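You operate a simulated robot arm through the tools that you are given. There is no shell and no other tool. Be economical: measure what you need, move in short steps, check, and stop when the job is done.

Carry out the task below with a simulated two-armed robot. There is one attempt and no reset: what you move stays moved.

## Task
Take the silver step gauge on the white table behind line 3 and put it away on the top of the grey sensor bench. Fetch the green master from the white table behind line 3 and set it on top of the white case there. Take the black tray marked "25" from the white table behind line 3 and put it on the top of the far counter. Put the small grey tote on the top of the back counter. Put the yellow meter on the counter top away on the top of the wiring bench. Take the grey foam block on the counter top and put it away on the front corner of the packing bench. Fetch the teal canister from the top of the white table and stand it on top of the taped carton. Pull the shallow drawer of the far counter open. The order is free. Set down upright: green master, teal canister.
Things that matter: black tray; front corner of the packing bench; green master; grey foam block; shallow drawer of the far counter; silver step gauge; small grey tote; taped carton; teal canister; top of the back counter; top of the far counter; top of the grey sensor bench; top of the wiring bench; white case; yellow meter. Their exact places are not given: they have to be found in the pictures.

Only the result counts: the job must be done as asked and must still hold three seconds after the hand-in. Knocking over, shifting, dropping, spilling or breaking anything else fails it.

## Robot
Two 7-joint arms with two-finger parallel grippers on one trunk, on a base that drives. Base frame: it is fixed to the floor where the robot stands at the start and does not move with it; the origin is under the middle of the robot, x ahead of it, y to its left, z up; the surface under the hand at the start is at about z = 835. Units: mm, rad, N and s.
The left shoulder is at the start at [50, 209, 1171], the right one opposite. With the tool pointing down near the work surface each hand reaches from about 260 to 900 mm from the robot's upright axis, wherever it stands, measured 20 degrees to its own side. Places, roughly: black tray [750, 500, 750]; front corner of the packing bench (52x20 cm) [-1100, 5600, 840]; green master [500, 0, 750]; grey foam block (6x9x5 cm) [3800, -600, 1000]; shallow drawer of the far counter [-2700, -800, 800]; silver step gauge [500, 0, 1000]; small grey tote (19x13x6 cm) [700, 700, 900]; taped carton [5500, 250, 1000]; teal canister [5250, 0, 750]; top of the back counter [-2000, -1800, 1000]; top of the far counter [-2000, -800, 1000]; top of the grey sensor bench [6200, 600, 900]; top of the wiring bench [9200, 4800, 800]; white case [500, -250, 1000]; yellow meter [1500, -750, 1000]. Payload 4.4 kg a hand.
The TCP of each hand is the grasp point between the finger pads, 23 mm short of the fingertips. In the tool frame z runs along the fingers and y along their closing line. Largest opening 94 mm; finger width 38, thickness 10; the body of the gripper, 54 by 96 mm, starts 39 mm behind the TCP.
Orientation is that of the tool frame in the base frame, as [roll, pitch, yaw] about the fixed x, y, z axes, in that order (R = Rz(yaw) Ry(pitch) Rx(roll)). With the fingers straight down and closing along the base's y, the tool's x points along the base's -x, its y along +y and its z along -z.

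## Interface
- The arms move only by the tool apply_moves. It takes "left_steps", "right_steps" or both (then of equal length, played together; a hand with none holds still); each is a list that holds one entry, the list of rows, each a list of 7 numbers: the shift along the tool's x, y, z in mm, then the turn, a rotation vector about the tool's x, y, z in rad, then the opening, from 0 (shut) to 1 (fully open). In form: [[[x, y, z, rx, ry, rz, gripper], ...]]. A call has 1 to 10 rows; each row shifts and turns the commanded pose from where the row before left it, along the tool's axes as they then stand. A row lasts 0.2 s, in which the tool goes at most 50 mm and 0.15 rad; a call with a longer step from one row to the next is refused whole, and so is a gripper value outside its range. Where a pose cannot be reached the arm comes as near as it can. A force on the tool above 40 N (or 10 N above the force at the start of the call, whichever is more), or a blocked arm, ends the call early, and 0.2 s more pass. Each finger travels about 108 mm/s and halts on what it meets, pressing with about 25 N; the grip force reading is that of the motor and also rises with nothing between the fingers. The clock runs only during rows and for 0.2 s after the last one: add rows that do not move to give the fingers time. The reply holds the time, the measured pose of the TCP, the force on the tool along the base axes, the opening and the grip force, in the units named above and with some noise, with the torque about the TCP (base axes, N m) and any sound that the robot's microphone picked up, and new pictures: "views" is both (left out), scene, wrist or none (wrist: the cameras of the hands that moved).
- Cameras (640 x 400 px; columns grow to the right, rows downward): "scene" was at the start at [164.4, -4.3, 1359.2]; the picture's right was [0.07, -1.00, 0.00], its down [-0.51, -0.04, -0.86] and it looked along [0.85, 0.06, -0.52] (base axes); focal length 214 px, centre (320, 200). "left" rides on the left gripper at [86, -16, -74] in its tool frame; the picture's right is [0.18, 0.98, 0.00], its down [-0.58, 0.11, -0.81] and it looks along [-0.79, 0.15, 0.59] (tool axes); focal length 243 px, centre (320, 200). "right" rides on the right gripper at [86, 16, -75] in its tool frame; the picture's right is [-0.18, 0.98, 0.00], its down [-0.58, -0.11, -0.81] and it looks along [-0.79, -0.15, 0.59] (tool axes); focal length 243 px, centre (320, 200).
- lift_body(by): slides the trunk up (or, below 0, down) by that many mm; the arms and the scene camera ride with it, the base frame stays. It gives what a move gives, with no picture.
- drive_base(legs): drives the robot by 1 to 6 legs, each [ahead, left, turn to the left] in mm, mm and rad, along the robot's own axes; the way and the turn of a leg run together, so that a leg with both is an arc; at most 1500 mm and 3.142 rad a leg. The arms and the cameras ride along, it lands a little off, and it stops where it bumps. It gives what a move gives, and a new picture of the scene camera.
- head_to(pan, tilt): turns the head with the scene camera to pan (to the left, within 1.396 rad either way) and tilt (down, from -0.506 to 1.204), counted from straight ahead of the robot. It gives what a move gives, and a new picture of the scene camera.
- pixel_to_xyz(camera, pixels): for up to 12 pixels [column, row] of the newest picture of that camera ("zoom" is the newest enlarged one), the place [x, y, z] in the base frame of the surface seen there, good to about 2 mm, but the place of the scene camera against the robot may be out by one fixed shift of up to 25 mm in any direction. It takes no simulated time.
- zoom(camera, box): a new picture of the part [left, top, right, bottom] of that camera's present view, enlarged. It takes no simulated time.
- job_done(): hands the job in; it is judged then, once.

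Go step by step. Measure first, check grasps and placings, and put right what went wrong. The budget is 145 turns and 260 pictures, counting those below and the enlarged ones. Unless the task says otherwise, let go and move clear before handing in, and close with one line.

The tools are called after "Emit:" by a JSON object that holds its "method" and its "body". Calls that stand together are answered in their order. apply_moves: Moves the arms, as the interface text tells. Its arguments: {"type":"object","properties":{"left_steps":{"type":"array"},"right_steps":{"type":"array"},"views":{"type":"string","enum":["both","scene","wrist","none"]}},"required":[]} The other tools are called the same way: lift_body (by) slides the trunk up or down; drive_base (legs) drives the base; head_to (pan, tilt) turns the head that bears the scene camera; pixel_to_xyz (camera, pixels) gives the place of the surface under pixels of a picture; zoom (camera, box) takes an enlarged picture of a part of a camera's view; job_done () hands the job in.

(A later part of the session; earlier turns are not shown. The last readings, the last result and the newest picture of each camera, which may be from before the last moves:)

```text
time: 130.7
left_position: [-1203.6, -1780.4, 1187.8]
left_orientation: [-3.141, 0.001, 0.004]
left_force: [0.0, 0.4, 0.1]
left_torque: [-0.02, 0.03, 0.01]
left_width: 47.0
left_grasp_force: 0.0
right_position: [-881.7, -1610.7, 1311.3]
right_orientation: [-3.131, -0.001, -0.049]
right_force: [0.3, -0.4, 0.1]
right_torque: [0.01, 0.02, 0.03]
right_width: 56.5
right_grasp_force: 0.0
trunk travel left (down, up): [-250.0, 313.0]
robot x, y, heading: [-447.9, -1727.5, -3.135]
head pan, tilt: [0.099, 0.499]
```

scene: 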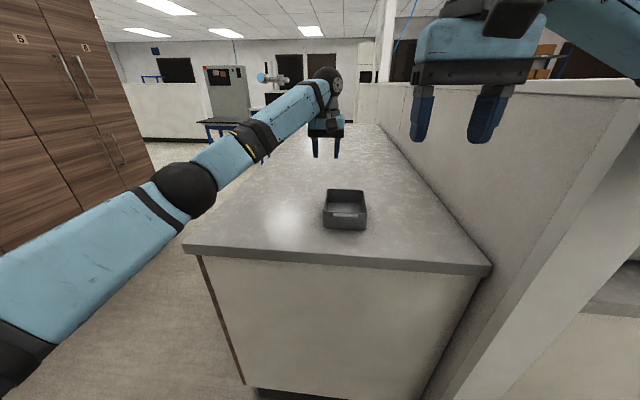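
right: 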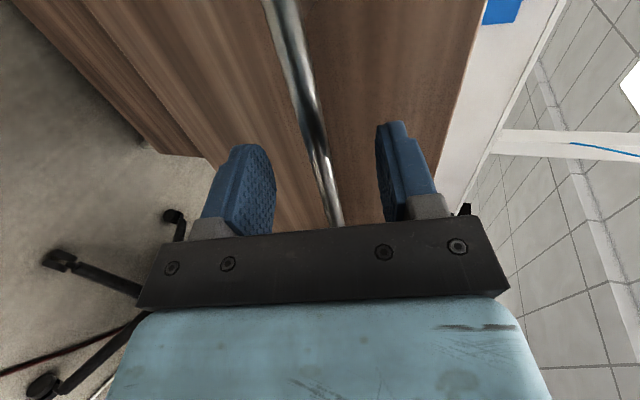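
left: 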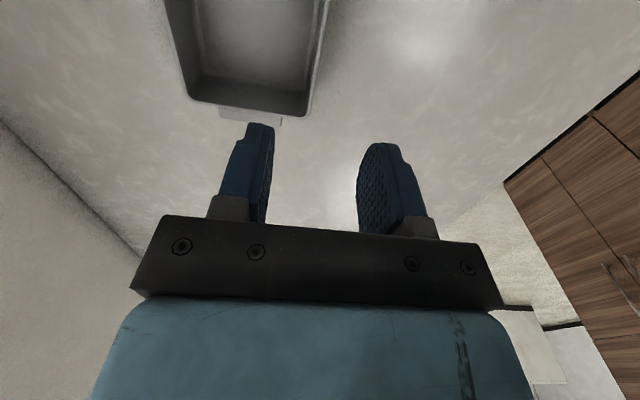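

Tote is on the back counter. Retract, back away, turn about and return to the white table.

Emit:
{"method": "apply_moves", "body": {"left_steps": [[[45, 20, 0, 0, 0, 0, 0.5], [45, 20, 0, 0, 0, 0, 0.5], [45, 20, 0, 0, 0, 0, 0.5], [45, 20, 0, 0, 0, 0, 0.5], [45, 20, 0, 0, 0, 0, 0.5], [45, 20, 0, 0, 0, 0, 0.8]]], "views": "none"}}

Emit:
{"method": "drive_base", "body": {"legs": [[-230, 0, 0], [0, 0, 3.13], [0, 1400, 0]]}}

```text
time: 132.1
left_position: [-931.2, -1900.9, 1185.2]
left_orientation: [3.141, 0.004, 0.004]
left_force: [0.2, -0.6, 0.7]
left_torque: [0.04, 0.01, 0.02]
left_width: 75.0
left_grasp_force: 0.2
right_position: [-882.6, -1613.2, 1311.5]
right_orientation: [-3.13, -0.002, -0.045]
right_force: [0.5, -0.3, 0.3]
right_torque: [0.01, 0.03, -0.01]
right_width: 56.5
right_grasp_force: 0.1
trunk travel left (down, up): [-250.0, 313.0]
robot x, y, heading: [-445.6, -1727.7, -3.136]
head pan, tilt: [0.099, 0.499]
```

```text
time: 153.2
left_position: [297.1, -162.1, 1184.9]
left_orientation: [3.14, 0.001, 3.123]
left_force: [-0.7, -0.5, 0.4]
left_torque: [-0.03, 0.0, 0.05]
left_width: 75.2
left_grasp_force: 0.1
right_position: [241.8, -449.7, 1311.9]
right_orientation: [-3.131, -0.004, 3.073]
right_force: [0.5, 0.9, -0.3]
right_torque: [0.04, 0.05, 0.0]
right_width: 56.4
right_grasp_force: 0.0
trunk travel left (down, up): [-250.0, 313.0]
robot x, y, heading: [-193.2, -324.4, -0.019]
head pan, tilt: [0.099, 0.499]
```

scene: 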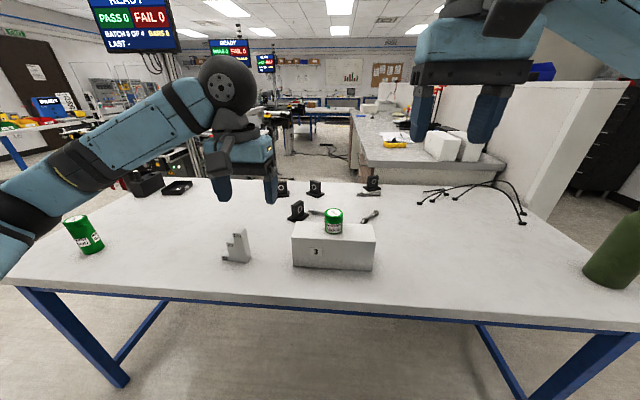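

Back at the table; the gauge at (237,245). Drive so the left hand comes above it.

Emit:
{"method": "drive_base", "body": {"legs": [[165, 250, 0.019]]}}

Emit:
{"method": "zoom", "body": {"camera": "left", "box": [0, 0, 640, 400]}}

Emit:
{"method": "zoom", "body": {"camera": "scene", "box": [200, 200, 420, 340]}}

```text
time: 156.0
left_position: [460.5, 95.4, 1185.7]
left_orientation: [-3.142, 0.001, -3.139]
left_force: [-0.2, 0.2, 0.9]
left_torque: [0.01, 0.02, 0.02]
left_width: 75.2
left_grasp_force: 0.0
right_position: [411.5, -193.2, 1311.9]
right_orientation: [-3.13, -0.003, 3.094]
right_force: [0.1, -0.3, 0.7]
right_torque: [0.01, -0.02, -0.01]
right_width: 56.4
right_grasp_force: 0.0
trunk travel left (down, up): [-250.0, 313.0]
robot x, y, heading: [-23.8, -74.3, 0.006]
head pan, tilt: [0.099, 0.499]
```

scene: 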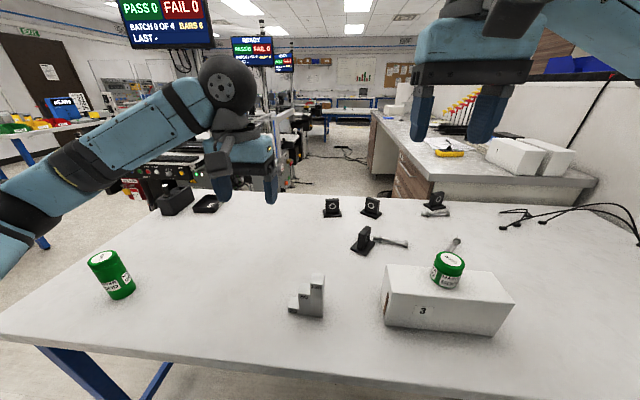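

```text
1.00 times, centred on (320, 200) of left (not enlarged: the box is as wide or as high as the picture)
```

zoom: 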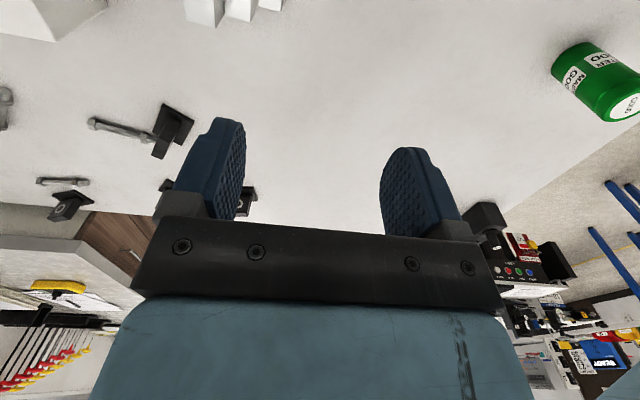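

```text
2.86 times, centred on (310, 270) of scene
```

zoom: 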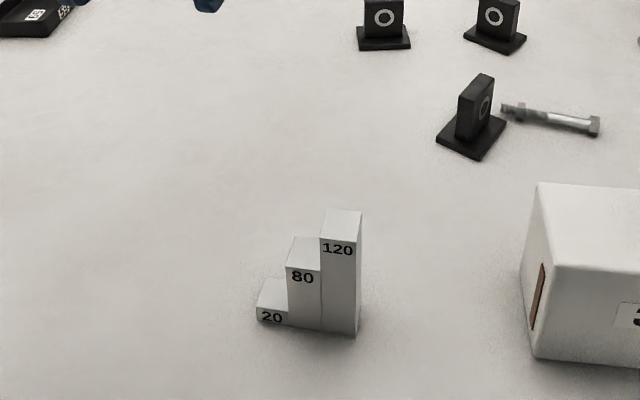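

Move the left hand back and right to view the gauge fully.

Emit:
{"method": "apply_moves", "body": {"left_steps": [[[34, -34, 0, 0, 0, 0, 0.8], [34, -34, 0, 0, 0, 0, 0.8], [34, -34, 0, 0, 0, 0, 0.8]]], "views": "wrist"}}

Emit:
{"method": "zoom", "body": {"camera": "left", "box": [220, 20, 420, 150]}}

```text
time: 156.8
left_position: [357.3, -8.1, 1184.8]
left_orientation: [3.139, 0.002, -3.139]
left_force: [-0.1, -0.6, 0.5]
left_torque: [0.03, -0.01, 0.01]
left_width: 75.3
left_grasp_force: 0.1
right_position: [411.9, -195.2, 1312.1]
right_orientation: [-3.132, -0.005, 3.093]
right_force: [-0.7, 0.0, 0.1]
right_torque: [0.02, -0.03, 0.02]
right_width: 56.3
right_grasp_force: 0.0
trunk travel left (down, up): [-250.0, 313.0]
robot x, y, heading: [-25.4, -77.5, 0.001]
head pan, tilt: [0.099, 0.499]
```

left: 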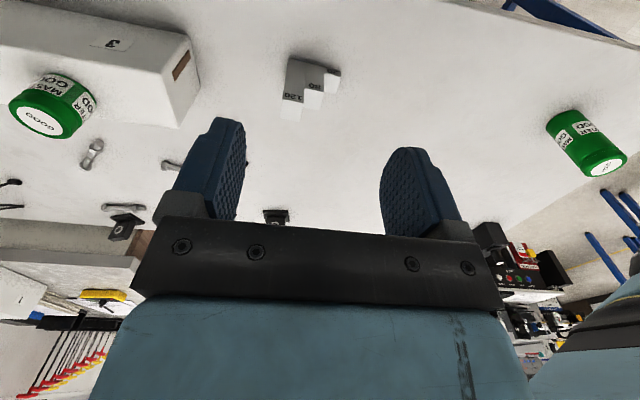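

```text
3.08 times, centred on (320, 85) of left
```

zoom: 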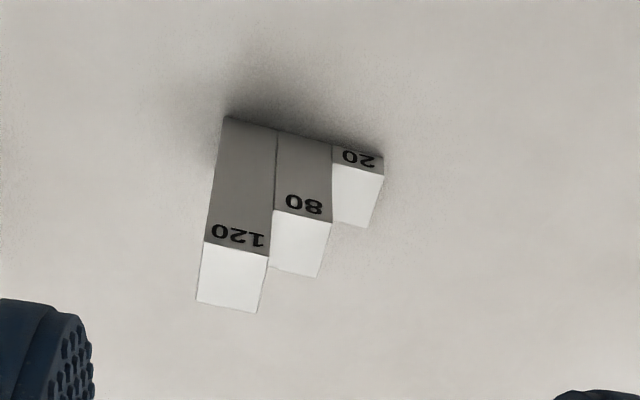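

Emit:
{"method": "pixel_to_xyz", "body": {"camera": "zoom", "pixels": [[207, 246], [264, 260], [200, 298], [255, 308], [232, 278], [278, 214], [326, 224], [318, 272], [300, 240], [380, 178], [362, 222]]}}

```text
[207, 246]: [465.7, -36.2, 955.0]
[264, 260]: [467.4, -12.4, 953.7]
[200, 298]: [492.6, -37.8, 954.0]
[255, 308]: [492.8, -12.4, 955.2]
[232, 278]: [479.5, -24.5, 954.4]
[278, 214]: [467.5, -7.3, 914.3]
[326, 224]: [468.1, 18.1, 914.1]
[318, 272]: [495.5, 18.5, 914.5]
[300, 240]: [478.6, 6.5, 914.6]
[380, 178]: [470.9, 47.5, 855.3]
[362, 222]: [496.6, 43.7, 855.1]
```

Tall step: x 465–493, y −37…−11, top 954.5; the 80-step top is at 914. Grip its upper 35 mm with TCP z ≈ 941.

Emit:
{"method": "apply_moves", "body": {"left_steps": [[[-40.7, -5.3, 0, 0, 0, 0, 0.8], [-40.7, -5.3, 0, 0, 0, 0, 0.8], [-40.7, -5.3, 0, 0, 0, 0, 0.8], [0, 0, 50, 0, 0, 0, 0.8], [0, 0, 50, 0, 0, 0, 0.8], [0, 0, 50, 0, 0, 0, 0.8], [0, 0, 50, 0, 0, 0, 0.8], [0, 0, 43, 0, 0, 0, 0.8], [0, 0, 0, 0, 0, 0, 0.8]]], "views": "wrist"}}

```text
time: 158.8
left_position: [481.8, -20.8, 941.0]
left_orientation: [3.14, 0.0, -3.138]
left_force: [-0.6, 0.0, 0.6]
left_torque: [0.01, 0.0, -0.02]
left_width: 75.2
left_grasp_force: 0.1
right_position: [409.8, -194.0, 1310.6]
right_orientation: [-3.131, -0.004, 3.09]
right_force: [0.6, 0.3, -0.2]
right_torque: [-0.03, 0.02, -0.02]
right_width: 56.2
right_grasp_force: 0.1
trunk travel left (down, up): [-250.0, 313.0]
robot x, y, heading: [-22.3, -77.0, 0.007]
head pan, tilt: [0.099, 0.499]
```

left: 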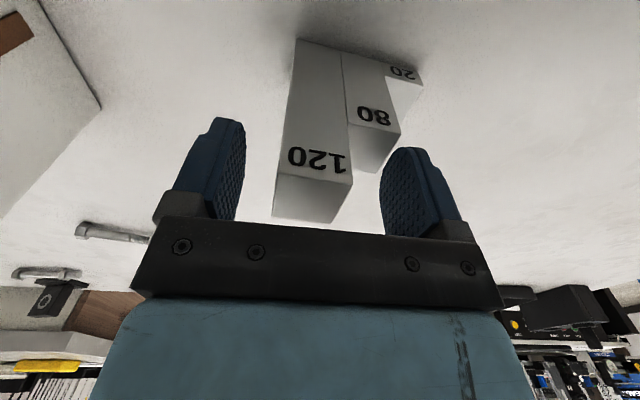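

Well aligned. Close and lift.

Emit:
{"method": "apply_moves", "body": {"left_steps": [[[0, -3, 0, 0, 0, 0, 0.8], [0, 0, 0, 0, 0, 0, 0], [0, 0, 0, 0, 0, 0, 0], [0, 0, 0, 0, 0, 0, 0], [0, 0, -30, 0, 0, 0, 0], [0, 0, -50, 0, 0, 0, 0], [0, 0, -50, 0, 0, 0, 0], [20, 30, -40, 0, 0, 0, 0], [30, 30, -20, 0, 0, 0, 0], [30, 30, 0, 0, 0, 0, 0]]], "views": "wrist"}}

```text
refused: row 8 steps farther than a row can; nothing moved
```

Emit:
{"method": "apply_moves", "body": {"left_steps": [[[0, -3, 0, 0, 0, 0, 0.8], [0, 0, 0, 0, 0, 0, 0], [0, 0, 0, 0, 0, 0, 0], [0, 0, 0, 0, 0, 0, 0], [0, 0, -30, 0, 0, 0, 0], [0, 0, -50, 0, 0, 0, 0], [0, 0, -50, 0, 0, 0, 0], [20, 25, -30, 0, 0, 0, 0], [30, 30, -20, 0, 0, 0, 0], [30, 30, 0, 0, 0, 0, 0]]], "views": "wrist"}}

```text
time: 161.0
left_position: [400.9, 61.7, 1121.1]
left_orientation: [-3.141, 0.002, -3.136]
left_force: [0.7, 0.1, -3.2]
left_torque: [-0.07, -0.05, 0.01]
left_width: 29.8
left_grasp_force: 25.2
right_position: [410.2, -191.6, 1312.6]
right_orientation: [-3.129, -0.001, 3.095]
right_force: [0.2, 0.6, -0.5]
right_torque: [-0.02, 0.0, 0.0]
right_width: 56.2
right_grasp_force: 0.1
trunk travel left (down, up): [-250.0, 313.0]
robot x, y, heading: [-28.1, -76.2, 0.009]
head pan, tilt: [0.099, 0.499]
```

left: 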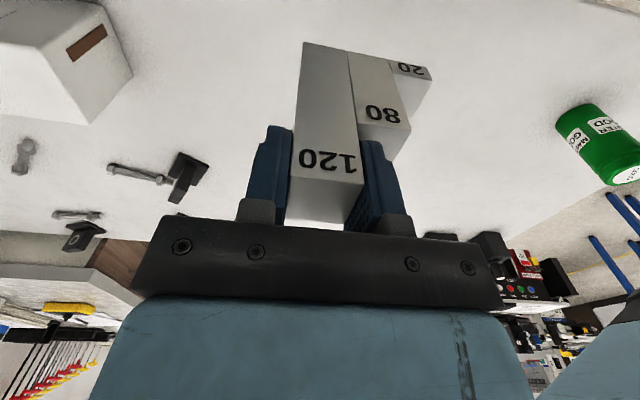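

Gauge is held. Raise it and survey the way ahead: head straight, plus points of table edge, counter, machines.

Emit:
{"method": "apply_moves", "body": {"left_steps": [[[0, 40, -25, 0, 0, 0, 0], [0, 40, -25, 0, 0, 0, 0], [0, 40, -25, 0, 0, 0, 0], [0, 40, -10, 0, 0, 0, 0]]], "right_steps": [[[0, -45, 0, 0, 0, 0, 0.6], [0, -45, 0, 0, 0, 0, 0.6], [0, -45, 0, 0, 0, 0, 0.6], [0, -45, 0, 0, 0, 0, 0.6]]], "views": "none"}}

Emit:
{"method": "head_to", "body": {"pan": 0.0, "tilt": 0.3}}

Emit:
{"method": "zoom", "body": {"camera": "scene", "box": [220, 60, 560, 260]}}

```text
time: 162.0
left_position: [399.7, 217.9, 1208.9]
left_orientation: [3.141, 0.001, -3.139]
left_force: [-0.1, 1.4, -3.2]
left_torque: [-0.04, -0.02, 0.0]
left_width: 30.0
left_grasp_force: 24.8
right_position: [402.4, -374.1, 1316.5]
right_orientation: [-3.131, -0.003, 3.095]
right_force: [0.0, 0.6, 1.0]
right_torque: [-0.01, -0.04, -0.01]
right_width: 56.1
right_grasp_force: 0.0
trunk travel left (down, up): [-250.0, 313.0]
robot x, y, heading: [-23.3, -79.0, 0.003]
head pan, tilt: [0.099, 0.499]
```

```text
time: 162.7
left_position: [402.6, 218.8, 1206.1]
left_orientation: [3.141, 0.0, -3.138]
left_force: [-0.1, 0.0, -3.0]
left_torque: [-0.07, 0.0, 0.0]
left_width: 30.0
left_grasp_force: 25.4
right_position: [404.1, -373.3, 1314.1]
right_orientation: [-3.13, -0.005, 3.095]
right_force: [0.3, -0.1, -0.6]
right_torque: [0.06, 0.0, 0.01]
right_width: 56.5
right_grasp_force: 0.0
trunk travel left (down, up): [-250.0, 313.0]
robot x, y, heading: [-27.4, -76.4, 0.003]
head pan, tilt: [0.0, 0.3]
```

scene: 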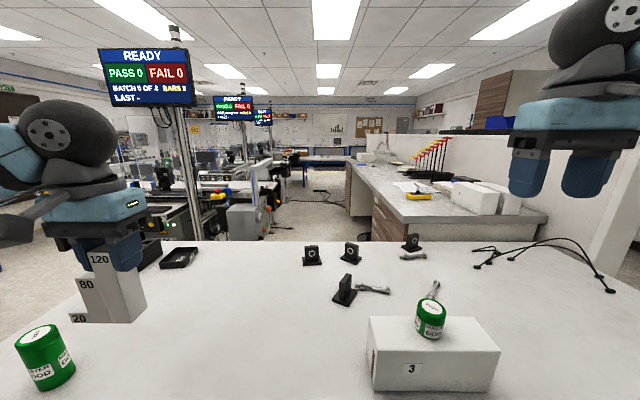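

```text
1.88 times, centred on (390, 160) of scene
```

zoom: 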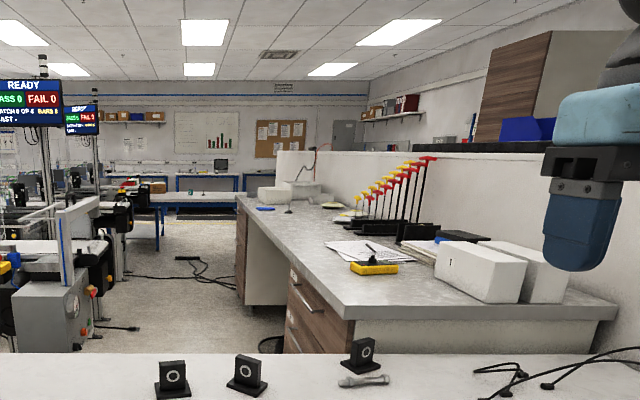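

Emit:
{"method": "pixel_to_xyz", "body": {"camera": "scene", "pixels": [[420, 240], [290, 240], [240, 241], [408, 222], [545, 215], [415, 195], [367, 195], [355, 165], [245, 225], [350, 215], [330, 230], [300, 200]]}}

Emit:
{"method": "pixel_to_xyz", "body": {"camera": "zoom", "pixels": [[265, 209], [320, 210], [160, 320], [75, 340], [140, 220], [240, 300], [200, 240], [20, 340], [375, 268], [240, 195]]}}

```text
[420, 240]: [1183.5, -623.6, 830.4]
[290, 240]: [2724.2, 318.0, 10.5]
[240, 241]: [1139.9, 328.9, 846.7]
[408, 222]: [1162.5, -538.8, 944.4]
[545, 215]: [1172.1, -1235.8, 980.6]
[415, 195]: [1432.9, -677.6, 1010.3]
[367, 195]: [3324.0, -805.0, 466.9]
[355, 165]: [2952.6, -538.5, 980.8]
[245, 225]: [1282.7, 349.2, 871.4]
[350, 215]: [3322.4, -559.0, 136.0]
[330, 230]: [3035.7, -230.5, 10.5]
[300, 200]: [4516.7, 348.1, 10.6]
```

```text
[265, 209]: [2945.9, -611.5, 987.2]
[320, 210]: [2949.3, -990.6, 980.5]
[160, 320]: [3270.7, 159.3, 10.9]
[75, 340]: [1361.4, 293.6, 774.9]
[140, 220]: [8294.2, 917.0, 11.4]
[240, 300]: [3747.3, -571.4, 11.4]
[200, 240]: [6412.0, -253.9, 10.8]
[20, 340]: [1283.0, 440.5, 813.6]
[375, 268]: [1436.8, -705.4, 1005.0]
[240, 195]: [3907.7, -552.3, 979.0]
```

The aisle by the counter is closed by the table, but the meter (1435,−690) is near the counter's end, reachable from the right side of the table. Back up and strafe right to look.

Emit:
{"method": "drive_base", "body": {"legs": [[-200, 0, 0], [0, -1050, 0]]}}

Emit:
{"method": "pixel_to_xyz", "body": {"camera": "scene", "pixels": [[100, 300], [200, 300], [60, 250], [150, 220], [300, 220], [400, 250], [500, 250], [300, 350], [250, 250]]}}

```text
time: 173.4
left_position: [206.6, -830.4, 1206.3]
left_orientation: [3.141, 0.0, -3.141]
left_force: [-0.5, 0.7, -3.6]
left_torque: [-0.03, -0.01, 0.04]
left_width: 29.8
left_grasp_force: 24.6
right_position: [205.2, -1422.7, 1315.0]
right_orientation: [-3.132, -0.004, 3.089]
right_force: [0.5, -0.4, 1.0]
right_torque: [0.0, 0.01, -0.02]
right_width: 56.2
right_grasp_force: 0.2
trunk travel left (down, up): [-250.0, 313.0]
robot x, y, heading: [-223.9, -1128.7, -0.0]
head pan, tilt: [0.0, 0.3]
```

scene: 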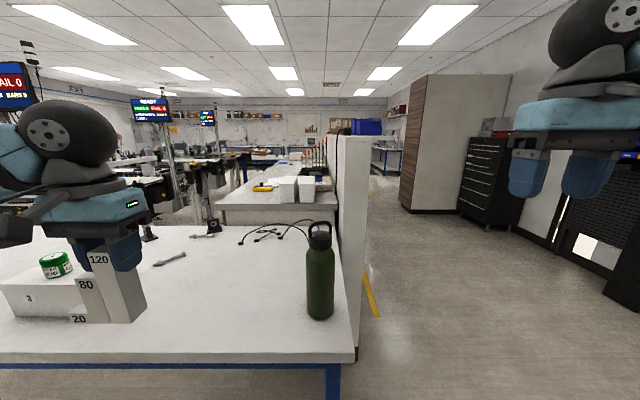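

```text
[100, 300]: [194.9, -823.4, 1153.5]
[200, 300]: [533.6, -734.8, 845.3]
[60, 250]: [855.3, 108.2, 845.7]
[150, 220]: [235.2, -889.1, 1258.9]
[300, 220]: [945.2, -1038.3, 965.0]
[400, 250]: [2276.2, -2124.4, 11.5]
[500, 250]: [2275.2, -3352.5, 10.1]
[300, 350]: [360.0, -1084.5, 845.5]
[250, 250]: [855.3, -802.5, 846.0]
```

The table abuts the partition, but a wide aisle runs along +x to the right of it. Take that aisle.

Emit:
{"method": "drive_base", "body": {"legs": [[0, -800, 0], [1500, 0, 0], [1000, 0, 0]]}}

Emit:
{"method": "head_to", "body": {"pan": 0.4, "tilt": 0.2}}

```text
time: 184.8
left_position: [999.0, -1635.7, 1208.1]
left_orientation: [3.126, 0.003, -3.123]
left_force: [0.0, 0.8, -2.6]
left_torque: [-0.06, 0.03, 0.0]
left_width: 30.0
left_grasp_force: 25.5
right_position: [1011.7, -2230.1, 1316.5]
right_orientation: [-3.139, 0.006, 3.108]
right_force: [0.2, -0.7, -0.1]
right_torque: [0.03, 0.01, 0.01]
right_width: 56.5
right_grasp_force: 0.0
trunk travel left (down, up): [-250.0, 313.0]
robot x, y, heading: [588.6, -1931.1, 0.024]
head pan, tilt: [0.0, 0.3]
stopped in leg 2: the robot was blocked; the commanded pose is now the measured one
```

scene: 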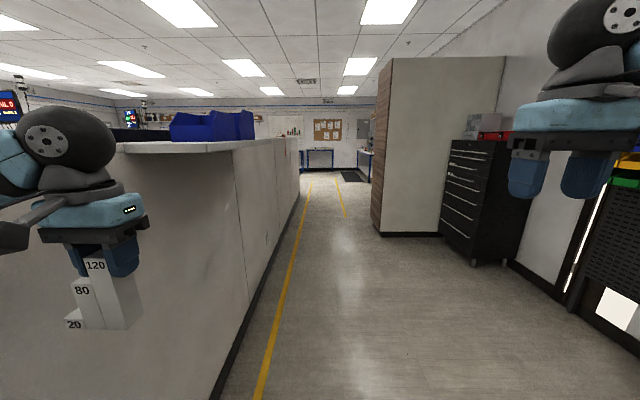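

```text
time: 185.6
left_position: [998.3, -1634.8, 1208.8]
left_orientation: [3.128, 0.006, -3.129]
left_force: [-0.3, 0.0, -2.6]
left_torque: [-0.04, 0.02, 0.01]
left_width: 29.9
left_grasp_force: 24.9
right_position: [1008.1, -2230.3, 1318.3]
right_orientation: [-3.14, 0.009, 3.103]
right_force: [0.1, 0.0, -0.1]
right_torque: [0.01, -0.05, 0.02]
right_width: 56.6
right_grasp_force: 0.0
trunk travel left (down, up): [-250.0, 313.0]
robot x, y, heading: [590.6, -1930.6, 0.013]
head pan, tilt: [0.4, 0.201]
```

scene: 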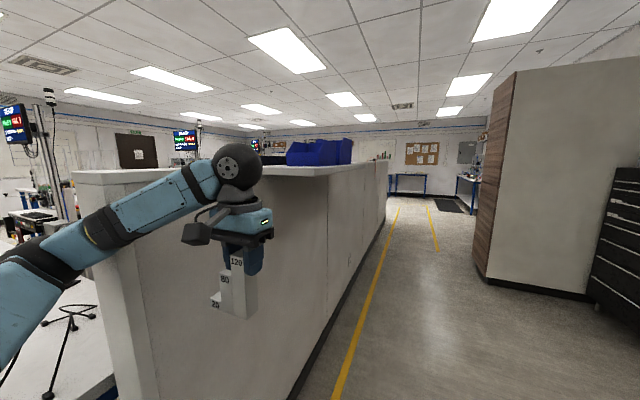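

Blocked, likely the left elbow against the partition end. Measure the wall face and cabinet.

Emit:
{"method": "pixel_to_xyz", "body": {"camera": "scene", "pixels": [[300, 250], [350, 220], [130, 250], [110, 200], [330, 340], [480, 200], [490, 270], [560, 280], [387, 170], [250, 350], [100, 180]]}}

```text
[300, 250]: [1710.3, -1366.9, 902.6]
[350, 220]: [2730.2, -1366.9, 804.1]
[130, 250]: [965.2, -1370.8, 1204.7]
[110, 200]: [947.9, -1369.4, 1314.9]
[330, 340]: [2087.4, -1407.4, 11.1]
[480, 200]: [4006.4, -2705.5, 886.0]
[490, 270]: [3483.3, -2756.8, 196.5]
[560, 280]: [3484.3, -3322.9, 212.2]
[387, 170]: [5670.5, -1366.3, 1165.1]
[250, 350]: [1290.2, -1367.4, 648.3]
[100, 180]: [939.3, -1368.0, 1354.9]
```

Wall face y=−1367 from x 940 to 5670; cabinet at y<−2700. I tuck the hands inward, shift right and go on along y≈−2035.

Emit:
{"method": "drive_base", "body": {"legs": [[-80, -60, -0.015], [0, -55, 0]]}}

Emit:
{"method": "apply_moves", "body": {"left_steps": [[[0, -40, 0, 0, 0, 0, 0], [0, -40, 0, 0, 0, 0, 0], [0, -40, 0, 0, 0, 0, 0]]], "right_steps": [[[0, 40, 0, 0, 0, 0, 0.6], [0, 40, 0, 0, 0, 0, 0.6], [0, 40, 0, 0, 0, 0, 0.6]]], "views": "none"}}

Emit:
{"method": "drive_base", "body": {"legs": [[1400, 0, 0], [1400, 0, 0]]}}

```text
time: 187.6
left_position: [938.6, -1749.2, 1200.5]
left_orientation: [3.134, -0.011, 3.14]
left_force: [0.2, 0.4, -2.0]
left_torque: [-0.03, 0.02, 0.01]
left_width: 29.9
left_grasp_force: 24.7
right_position: [939.6, -2342.9, 1313.3]
right_orientation: [-3.131, -0.005, 3.09]
right_force: [-0.1, 0.2, -0.7]
right_torque: [0.0, 0.0, -0.04]
right_width: 56.2
right_grasp_force: 0.1
trunk travel left (down, up): [-250.0, 313.0]
robot x, y, heading: [509.4, -2046.8, -0.002]
head pan, tilt: [0.4, 0.201]
```

scene: 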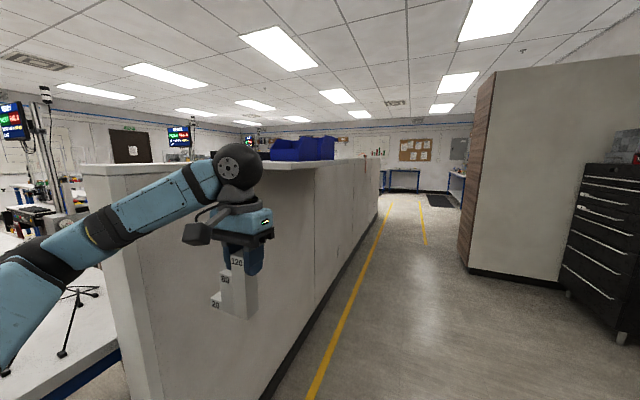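

```text
time: 188.4
left_position: [940.8, -1870.4, 1200.1]
left_orientation: [3.133, -0.011, 3.141]
left_force: [0.5, 0.1, -3.4]
left_torque: [-0.03, -0.01, -0.03]
left_width: 29.8
left_grasp_force: 24.6
right_position: [949.1, -2222.1, 1311.7]
right_orientation: [-3.13, -0.005, 3.088]
right_force: [0.2, 0.6, -0.9]
right_torque: [-0.02, 0.04, 0.0]
right_width: 56.4
right_grasp_force: 0.1
trunk travel left (down, up): [-250.0, 313.0]
robot x, y, heading: [507.8, -2044.6, -0.004]
head pan, tilt: [0.4, 0.201]
```

```text
time: 201.9
left_position: [3714.8, -1855.6, 1198.9]
left_orientation: [3.136, -0.009, -3.128]
left_force: [1.0, -0.5, -2.9]
left_torque: [-0.04, -0.01, 0.02]
left_width: 29.9
left_grasp_force: 25.6
right_position: [3730.2, -2210.1, 1312.3]
right_orientation: [-3.131, -0.005, 3.106]
right_force: [-0.3, 0.4, -0.4]
right_torque: [-0.01, 0.01, 0.0]
right_width: 56.5
right_grasp_force: 0.0
trunk travel left (down, up): [-250.0, 313.0]
robot x, y, heading: [3288.7, -2038.8, 0.012]
head pan, tilt: [0.4, 0.201]
```

scene: 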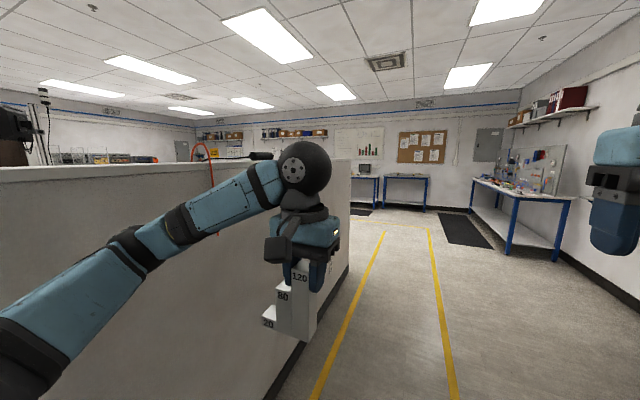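

Aisle is clear; drive on past the wall's end (x≈5670).

Emit:
{"method": "drive_base", "body": {"legs": [[1450, 0, -0.012], [1400, 0, 0]]}}

Emit:
{"method": "head_to", "body": {"pan": 1.2, "tilt": 0.3}}

```text
time: 215.7
left_position: [6561.5, -1803.2, 1200.1]
left_orientation: [3.134, -0.008, -3.111]
left_force: [-0.8, -0.3, -3.4]
left_torque: [-0.04, 0.01, 0.0]
left_width: 29.7
left_grasp_force: 25.3
right_position: [6580.0, -2156.1, 1312.4]
right_orientation: [-3.129, -0.004, 3.122]
right_force: [0.0, -0.3, -0.7]
right_torque: [-0.01, 0.01, 0.01]
right_width: 56.3
right_grasp_force: 0.1
trunk travel left (down, up): [-250.0, 313.0]
robot x, y, heading: [6142.6, -1992.1, 0.031]
head pan, tilt: [0.4, 0.201]
```

scene: 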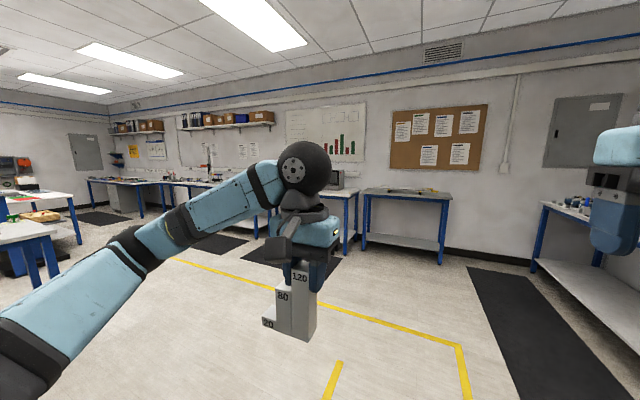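

```text
time: 216.8
left_position: [6560.7, -1801.4, 1199.9]
left_orientation: [3.133, -0.008, -3.111]
left_force: [-0.7, -0.4, -3.6]
left_torque: [-0.02, -0.01, 0.0]
left_width: 29.9
left_grasp_force: 24.5
right_position: [6580.4, -2154.8, 1312.6]
right_orientation: [-3.13, -0.006, 3.122]
right_force: [0.1, -0.3, -0.4]
right_torque: [-0.03, -0.02, 0.01]
right_width: 56.2
right_grasp_force: 0.1
trunk travel left (down, up): [-250.0, 313.0]
robot x, y, heading: [6138.9, -1994.5, 0.03]
head pan, tilt: [1.201, 0.3]
```

scene: 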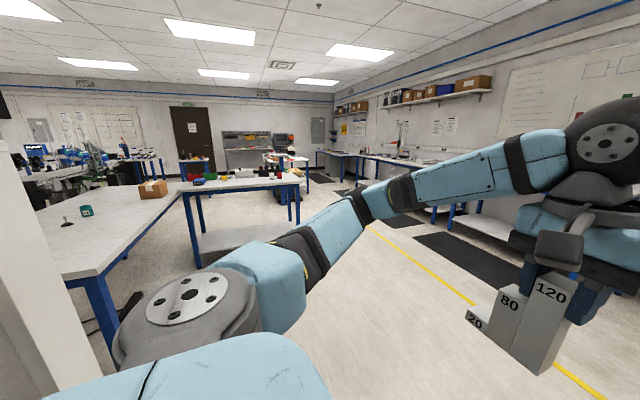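

I see the white table with a teal canister (86,211) and carton (152,188). Turn left to face +y and look.

Emit:
{"method": "drive_base", "body": {"legs": [[0, 0, 1.54]]}}

Emit:
{"method": "head_to", "body": {"pan": 0.35, "tilt": 0.3}}

Emit:
{"method": "zoom", "body": {"camera": "scene", "box": [100, 80, 420, 280]}}

```text
time: 220.9
left_position: [5964.0, -1564.9, 1200.7]
left_orientation: [3.136, -0.009, -1.572]
left_force: [0.6, -1.5, -2.6]
left_torque: [0.01, -0.08, 0.01]
left_width: 29.8
left_grasp_force: 24.7
right_position: [6316.8, -1557.6, 1312.8]
right_orientation: [-3.128, -0.006, -1.624]
right_force: [0.2, 0.8, 0.3]
right_torque: [0.01, 0.01, 0.0]
right_width: 56.2
right_grasp_force: 0.1
trunk travel left (down, up): [-250.0, 313.0]
robot x, y, heading: [6141.7, -1993.9, 1.567]
head pan, tilt: [1.201, 0.3]
```

scene: 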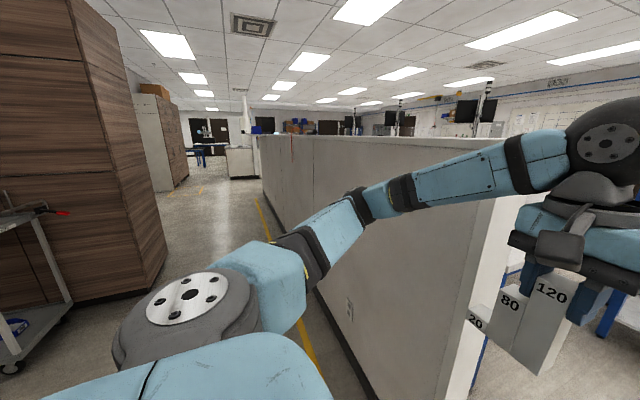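

```text
time: 222.1
left_position: [5963.0, -1566.0, 1200.1]
left_orientation: [3.135, -0.008, -1.573]
left_force: [-1.0, 0.9, -3.5]
left_torque: [0.0, -0.05, 0.0]
left_width: 29.5
left_grasp_force: 24.9
right_position: [6317.9, -1557.7, 1313.4]
right_orientation: [-3.129, -0.006, -1.626]
right_force: [0.6, -0.3, 0.2]
right_torque: [0.04, 0.02, 0.0]
right_width: 56.3
right_grasp_force: 0.0
trunk travel left (down, up): [-250.0, 313.0]
robot x, y, heading: [6138.8, -1989.8, 1.569]
head pan, tilt: [0.351, 0.3]
```

scene: 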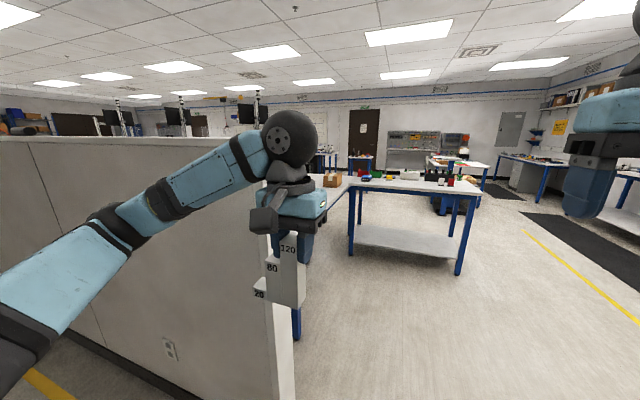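

```text
2.00 times, centred on (260, 180) of scene
```

zoom: 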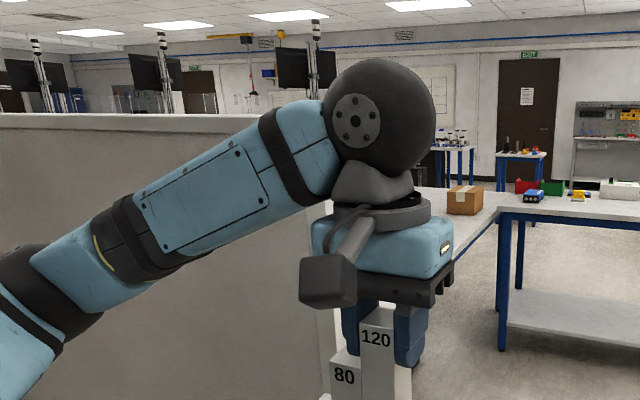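

Measure the bench at (360–480,185) and things on it.

Emit:
{"method": "pixel_to_xyz", "body": {"camera": "scene", "pixels": [[351, 190], [478, 193], [405, 186], [390, 178], [330, 180], [300, 340], [365, 180], [440, 186], [455, 183], [340, 188], [400, 300]]}}

Emit:
{"method": "zoom", "body": {"camera": "scene", "box": [310, 140, 510, 265]}}

```text
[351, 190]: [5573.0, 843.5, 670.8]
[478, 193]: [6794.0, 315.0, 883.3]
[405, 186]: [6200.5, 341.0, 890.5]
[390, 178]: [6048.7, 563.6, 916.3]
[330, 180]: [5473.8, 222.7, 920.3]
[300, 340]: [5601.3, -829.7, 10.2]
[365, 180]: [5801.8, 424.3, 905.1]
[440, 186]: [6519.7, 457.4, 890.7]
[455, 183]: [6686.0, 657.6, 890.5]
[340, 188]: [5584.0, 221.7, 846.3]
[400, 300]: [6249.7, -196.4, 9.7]
```

```text
3.20 times, centred on (410, 202) of scene
```

zoom: 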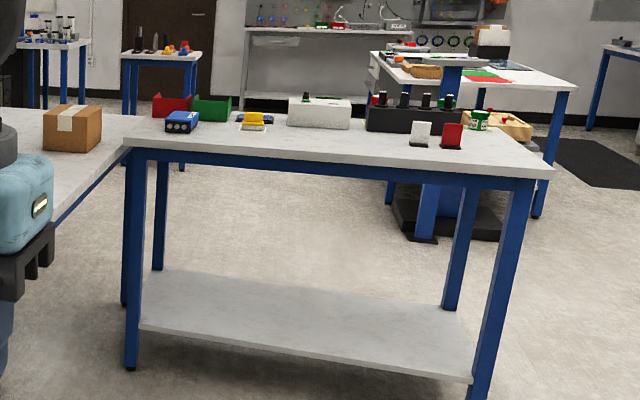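

Bench top ≈880, front edge y≈315, x 5700–6800, free strip along the front. Drive there.

Emit:
{"method": "drive_base", "body": {"legs": [[0, -240, 0], [1450, 0, 0], [290, 0, 0]]}}

Emit:
{"method": "head_to", "body": {"pan": 0.15, "tilt": 0.6}}

```text
time: 233.2
left_position: [6213.1, 168.4, 1200.1]
left_orientation: [3.135, -0.008, -1.577]
left_force: [-0.5, 1.0, -3.4]
left_torque: [0.01, -0.07, -0.02]
left_width: 29.9
left_grasp_force: 24.8
right_position: [6566.3, 175.3, 1312.2]
right_orientation: [-3.13, -0.005, -1.627]
right_force: [-0.2, -0.8, 0.5]
right_torque: [-0.04, 0.02, 0.0]
right_width: 56.3
right_grasp_force: 0.1
trunk travel left (down, up): [-250.0, 313.0]
robot x, y, heading: [6387.2, -256.3, 1.563]
head pan, tilt: [0.351, 0.3]
```

scene: 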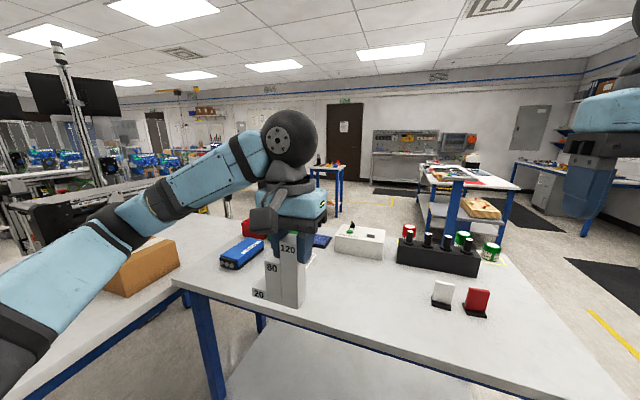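

```text
time: 234.0
left_position: [6211.5, 168.7, 1200.7]
left_orientation: [3.133, -0.009, -1.578]
left_force: [-0.7, 0.5, -3.1]
left_torque: [0.02, -0.05, 0.0]
left_width: 29.9
left_grasp_force: 24.9
right_position: [6566.6, 175.7, 1313.1]
right_orientation: [-3.13, -0.002, -1.63]
right_force: [-0.9, -0.7, 1.1]
right_torque: [-0.01, 0.02, 0.02]
right_width: 56.4
right_grasp_force: 0.0
trunk travel left (down, up): [-250.0, 313.0]
robot x, y, heading: [6388.5, -259.2, 1.564]
head pan, tilt: [0.15, 0.6]
```

scene: 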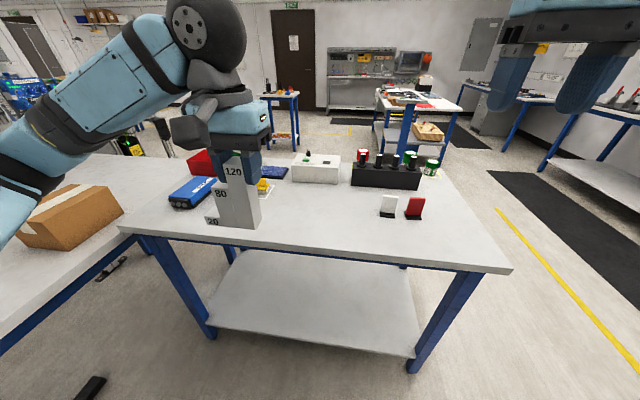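

Emit:
{"method": "pixel_to_xyz", "body": {"camera": "scene", "pixels": [[310, 215], [330, 200], [388, 215], [275, 195], [200, 200], [320, 245], [135, 228], [505, 265], [315, 180], [250, 240]]}}

```text
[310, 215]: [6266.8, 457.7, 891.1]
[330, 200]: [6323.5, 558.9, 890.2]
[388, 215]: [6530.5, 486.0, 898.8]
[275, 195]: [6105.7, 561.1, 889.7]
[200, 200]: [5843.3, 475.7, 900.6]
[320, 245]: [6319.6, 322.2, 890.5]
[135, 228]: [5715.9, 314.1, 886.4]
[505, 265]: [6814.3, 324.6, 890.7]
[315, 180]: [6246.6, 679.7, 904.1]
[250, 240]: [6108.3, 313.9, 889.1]
```

Put it at about (6290,440). Move over and most of the way down.

Emit:
{"method": "apply_moves", "body": {"left_steps": [[[-45, -13, 0, 0, 0, 0, 0], [-45, -13, 0, 0, 0, 0, 0], [-45, -13, 0, 0, 0, 0, 0], [-45, -13, 0, 0, 0, 0, 0], [-45, -13, 0, 0, 0, 0, 0], [-45, -13, 0, 0, 0, 0, 0], [0, 0, 45, 0, 0, 0, 0], [0, 0, 45, 0, 0, 0, 0], [0, 0, 45, 0, 0, 0, 0], [0, 0, 45, 0, 0, 0, 0]]], "views": "both"}}

Emit:
{"method": "pixel_to_xyz", "body": {"camera": "left", "pixels": [[450, 80], [220, 80], [480, 160]]}}

```text
time: 236.2
left_position: [6289.4, 437.1, 1015.5]
left_orientation: [3.135, -0.007, -1.577]
left_force: [0.3, 0.3, -3.9]
left_torque: [0.02, -0.05, 0.0]
left_width: 29.9
left_grasp_force: 24.7
right_position: [6564.3, 177.4, 1311.5]
right_orientation: [-3.128, -0.006, -1.629]
right_force: [0.0, 0.8, -0.2]
right_torque: [0.0, -0.02, 0.02]
right_width: 56.5
right_grasp_force: 0.1
trunk travel left (down, up): [-250.0, 313.0]
robot x, y, heading: [6386.2, -257.4, 1.563]
head pan, tilt: [0.15, 0.6]
```

scene: 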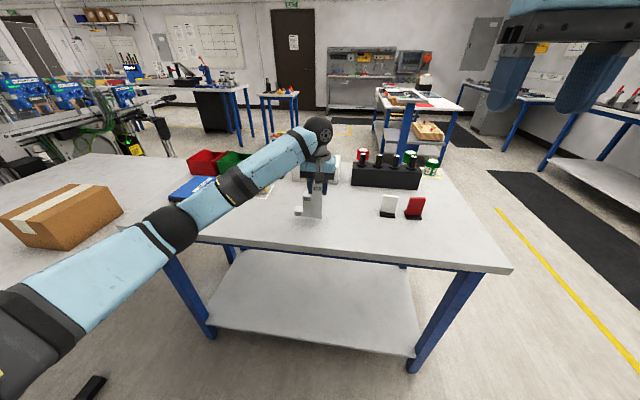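
left: 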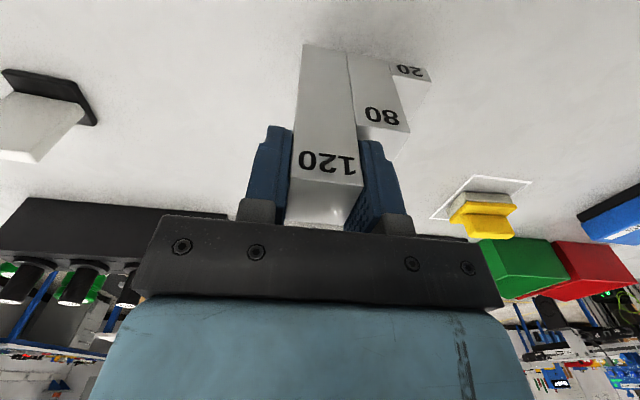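

```text
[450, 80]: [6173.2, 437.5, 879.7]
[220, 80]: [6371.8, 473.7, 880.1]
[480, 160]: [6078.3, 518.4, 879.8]
```

Bench z=879.8; lower ~30, release, rise.

Emit:
{"method": "apply_moves", "body": {"left_steps": [[[0, 0, 18, 0, 0, 0, 0], [0, 0, 8, 0, 0, 0, 0], [0, 0, 4, 0, 0, 0, 0], [0, 0, 0, 0, 0, 0, 0.5], [0, 0, 0, 0, 0, 0, 0.7], [0, 0, 0, 0, 0, 0, 0.7], [0, 0, -40, 0, 0, 0, 0.7], [0, 0, -50, 0, 0, 0, 0.7], [0, 0, -50, 0, 0, 0, 0.7], [0, 0, -50, 0, 0, 0, 0.7]]], "views": "both"}}

```text
time: 238.4
left_position: [6291.7, 435.8, 1178.5]
left_orientation: [3.133, -0.008, -1.577]
left_force: [0.2, 0.3, 0.4]
left_torque: [0.03, -0.04, 0.03]
left_width: 65.8
left_grasp_force: 0.1
right_position: [6567.5, 174.0, 1313.8]
right_orientation: [-3.13, -0.004, -1.627]
right_force: [0.0, -0.4, 0.0]
right_torque: [0.02, 0.05, 0.02]
right_width: 56.5
right_grasp_force: 0.1
trunk travel left (down, up): [-250.0, 313.0]
robot x, y, heading: [6382.6, -258.0, 1.568]
head pan, tilt: [0.15, 0.6]
```

scene: 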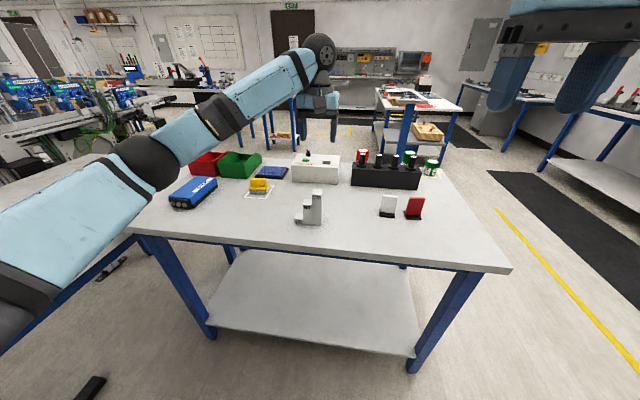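
left: 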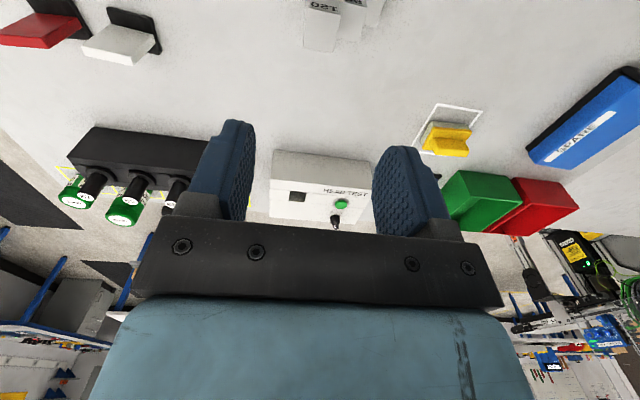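

Gauge stands on the bench. Retract the left hand, turn to face the white table with the canister.

Emit:
{"method": "apply_moves", "body": {"left_steps": [[[48, 0, 0, 0, 0, 0, 0.7], [48, 0, 0, 0, 0, 0, 0.7], [48, 0, 0, 0, 0, 0, 0.7], [48, 0, 0, 0, 0, 0, 0.7], [48, 0, 0, 0, 0, 0, 0.7], [30, 0, 0, 0, 0, 0, 0.7]]], "views": "none"}}

Emit:
{"method": "drive_base", "body": {"legs": [[0, 0, 1.575], [280, -120, 0]]}}

Emit:
{"method": "head_to", "body": {"pan": 0.0, "tilt": 0.55}}

```text
time: 239.8
left_position: [6289.9, 167.3, 1177.2]
left_orientation: [3.133, -0.009, -1.577]
left_force: [0.3, 0.8, -0.9]
left_torque: [-0.01, -0.01, 0.04]
left_width: 66.1
left_grasp_force: 0.1
right_position: [6566.3, 175.0, 1311.3]
right_orientation: [-3.132, -0.004, -1.628]
right_force: [-0.2, -0.6, -0.4]
right_torque: [0.01, 0.03, 0.01]
right_width: 56.3
right_grasp_force: 0.0
trunk travel left (down, up): [-250.0, 313.0]
robot x, y, heading: [6390.5, -258.0, 1.566]
head pan, tilt: [0.15, 0.6]
```

```text
time: 245.7
left_position: [5680.9, -242.8, 1178.4]
left_orientation: [3.135, -0.009, 0.005]
left_force: [-0.4, 0.0, 0.0]
left_torque: [-0.03, 0.01, -0.01]
left_width: 66.1
left_grasp_force: 0.1
right_position: [5671.8, 33.3, 1314.3]
right_orientation: [-3.131, -0.003, -0.047]
right_force: [-0.5, -1.5, 0.3]
right_torque: [-0.04, 0.02, -0.02]
right_width: 56.5
right_grasp_force: 0.0
trunk travel left (down, up): [-250.0, 313.0]
robot x, y, heading: [6106.9, -140.7, -3.132]
head pan, tilt: [0.15, 0.6]
```

scene: 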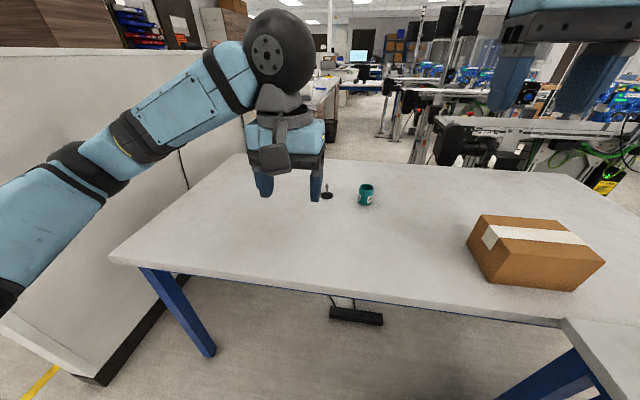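

```text
time: 246.4
left_position: [5682.3, -241.7, 1178.6]
left_orientation: [3.134, -0.01, 0.005]
left_force: [-1.0, 0.2, 0.3]
left_torque: [0.02, 0.0, 0.01]
left_width: 65.6
left_grasp_force: 0.0
right_position: [5671.1, 34.4, 1312.9]
right_orientation: [-3.132, -0.004, -0.046]
right_force: [-0.6, -0.1, -0.7]
right_torque: [-0.01, 0.02, 0.03]
right_width: 56.3
right_grasp_force: 0.1
trunk travel left (down, up): [-250.0, 313.0]
robot x, y, heading: [6105.6, -143.5, -3.135]
head pan, tilt: [0.0, 0.55]
```

scene: 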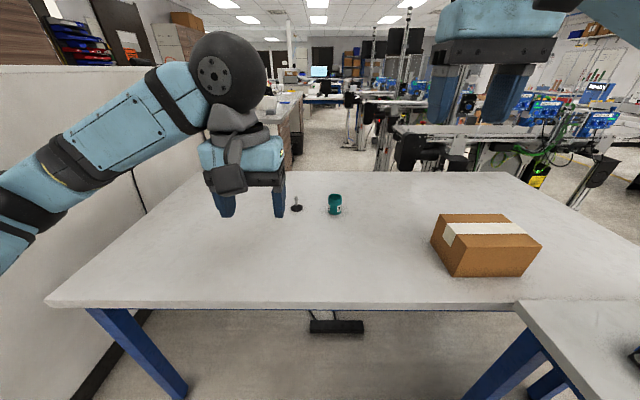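

Emit:
{"method": "pixel_to_xyz", "body": {"camera": "scene", "pixels": [[335, 198], [335, 213], [436, 240], [455, 274], [520, 274], [485, 225], [540, 245], [297, 208], [300, 305], [297, 199], [500, 218], [445, 216]]}}

Emit:
{"method": "zoom", "body": {"camera": "scene", "box": [260, 170, 400, 250]}}

```text
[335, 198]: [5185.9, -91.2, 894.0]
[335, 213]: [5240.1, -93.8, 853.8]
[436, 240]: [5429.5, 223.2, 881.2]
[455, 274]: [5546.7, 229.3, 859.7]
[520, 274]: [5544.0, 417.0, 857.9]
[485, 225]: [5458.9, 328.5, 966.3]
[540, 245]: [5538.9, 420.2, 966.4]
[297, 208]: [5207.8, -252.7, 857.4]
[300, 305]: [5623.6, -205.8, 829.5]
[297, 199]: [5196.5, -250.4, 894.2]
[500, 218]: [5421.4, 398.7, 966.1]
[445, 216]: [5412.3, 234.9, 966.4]
```

```text
4.57 times, centred on (330, 210) of scene
```

zoom: 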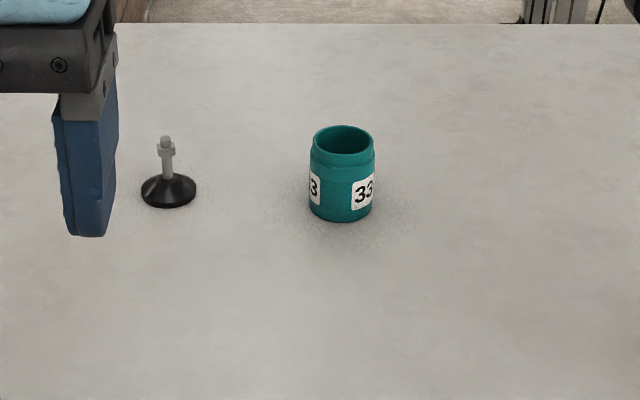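

Canister near (5210,−92), open and upright; carton top z≈955 spanning x 5412–5540, y 230–420. Drive 130 nearer and bring the right hand over the canister.

Emit:
{"method": "drive_base", "body": {"legs": [[130, 0, 0]]}}

Emit:
{"method": "apply_moves", "body": {"right_steps": [[[0, 0, 0, 0, 0, -0.047, 0.8], [-38, 15.7, 20, 0, 0, 0, 0.9], [-38, 15.7, 20, 0, 0, 0, 1], [-38, 15.7, 20, 0, 0, 0, 1], [-38, 15.7, 20, 0, 0, 0, 1], [-38, 15.7, 20, 0, 0, 0, 1], [-38, 15.7, 20, 0, 0, 0, 1], [-38, 15.7, 20, 0, 0, 0, 1], [0, 0, 40, 0, 0, 0, 1], [0, 0, 0, 0, 0, 0, 1]]], "views": "both"}}

```text
time: 247.7
left_position: [5552.7, -244.6, 1179.3]
left_orientation: [3.134, -0.009, 0.004]
left_force: [0.4, -0.5, -0.1]
left_torque: [-0.02, -0.03, -0.01]
left_width: 66.0
left_grasp_force: 0.0
right_position: [5542.6, 33.1, 1313.5]
right_orientation: [-3.13, -0.002, -0.043]
right_force: [-0.2, 0.0, 0.2]
right_torque: [-0.02, 0.01, 0.03]
right_width: 56.6
right_grasp_force: 0.0
trunk travel left (down, up): [-250.0, 313.0]
robot x, y, heading: [5975.8, -141.1, -3.14]
head pan, tilt: [0.0, 0.55]
```

scene: 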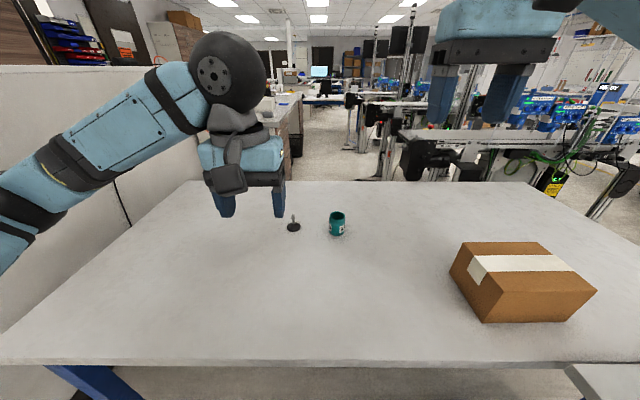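

```text
time: 249.9
left_position: [5553.2, -244.3, 1178.5]
left_orientation: [3.136, -0.009, 0.005]
left_force: [0.5, -0.6, 0.5]
left_torque: [0.01, -0.02, 0.0]
left_width: 65.6
left_grasp_force: 0.1
right_position: [5278.5, -78.7, 1130.8]
right_orientation: [-3.129, -0.004, 0.004]
right_force: [0.7, -0.3, 0.3]
right_torque: [0.01, 0.02, 0.0]
right_width: 94.2
right_grasp_force: 0.1
trunk travel left (down, up): [-250.0, 313.0]
robot x, y, heading: [5977.2, -140.0, -3.134]
head pan, tilt: [0.0, 0.55]
```

scene: 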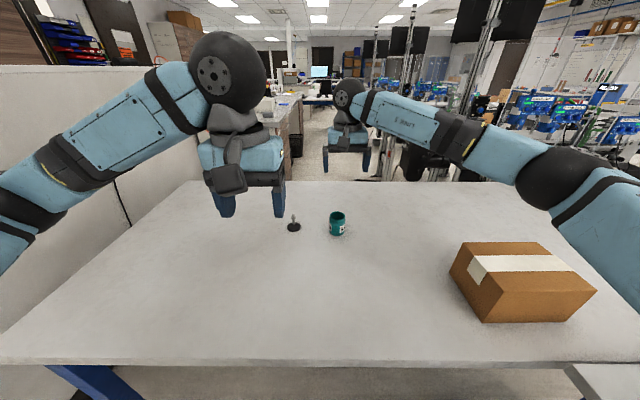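
right: 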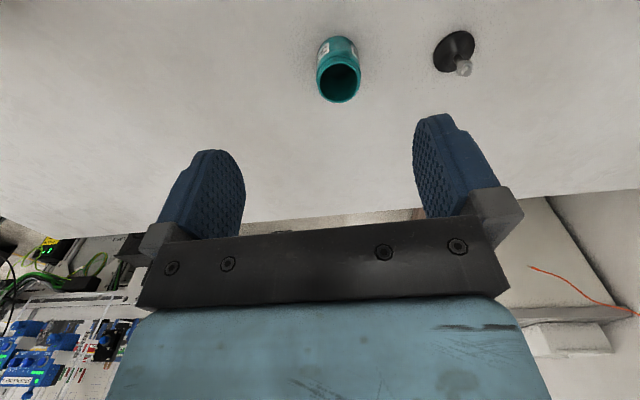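

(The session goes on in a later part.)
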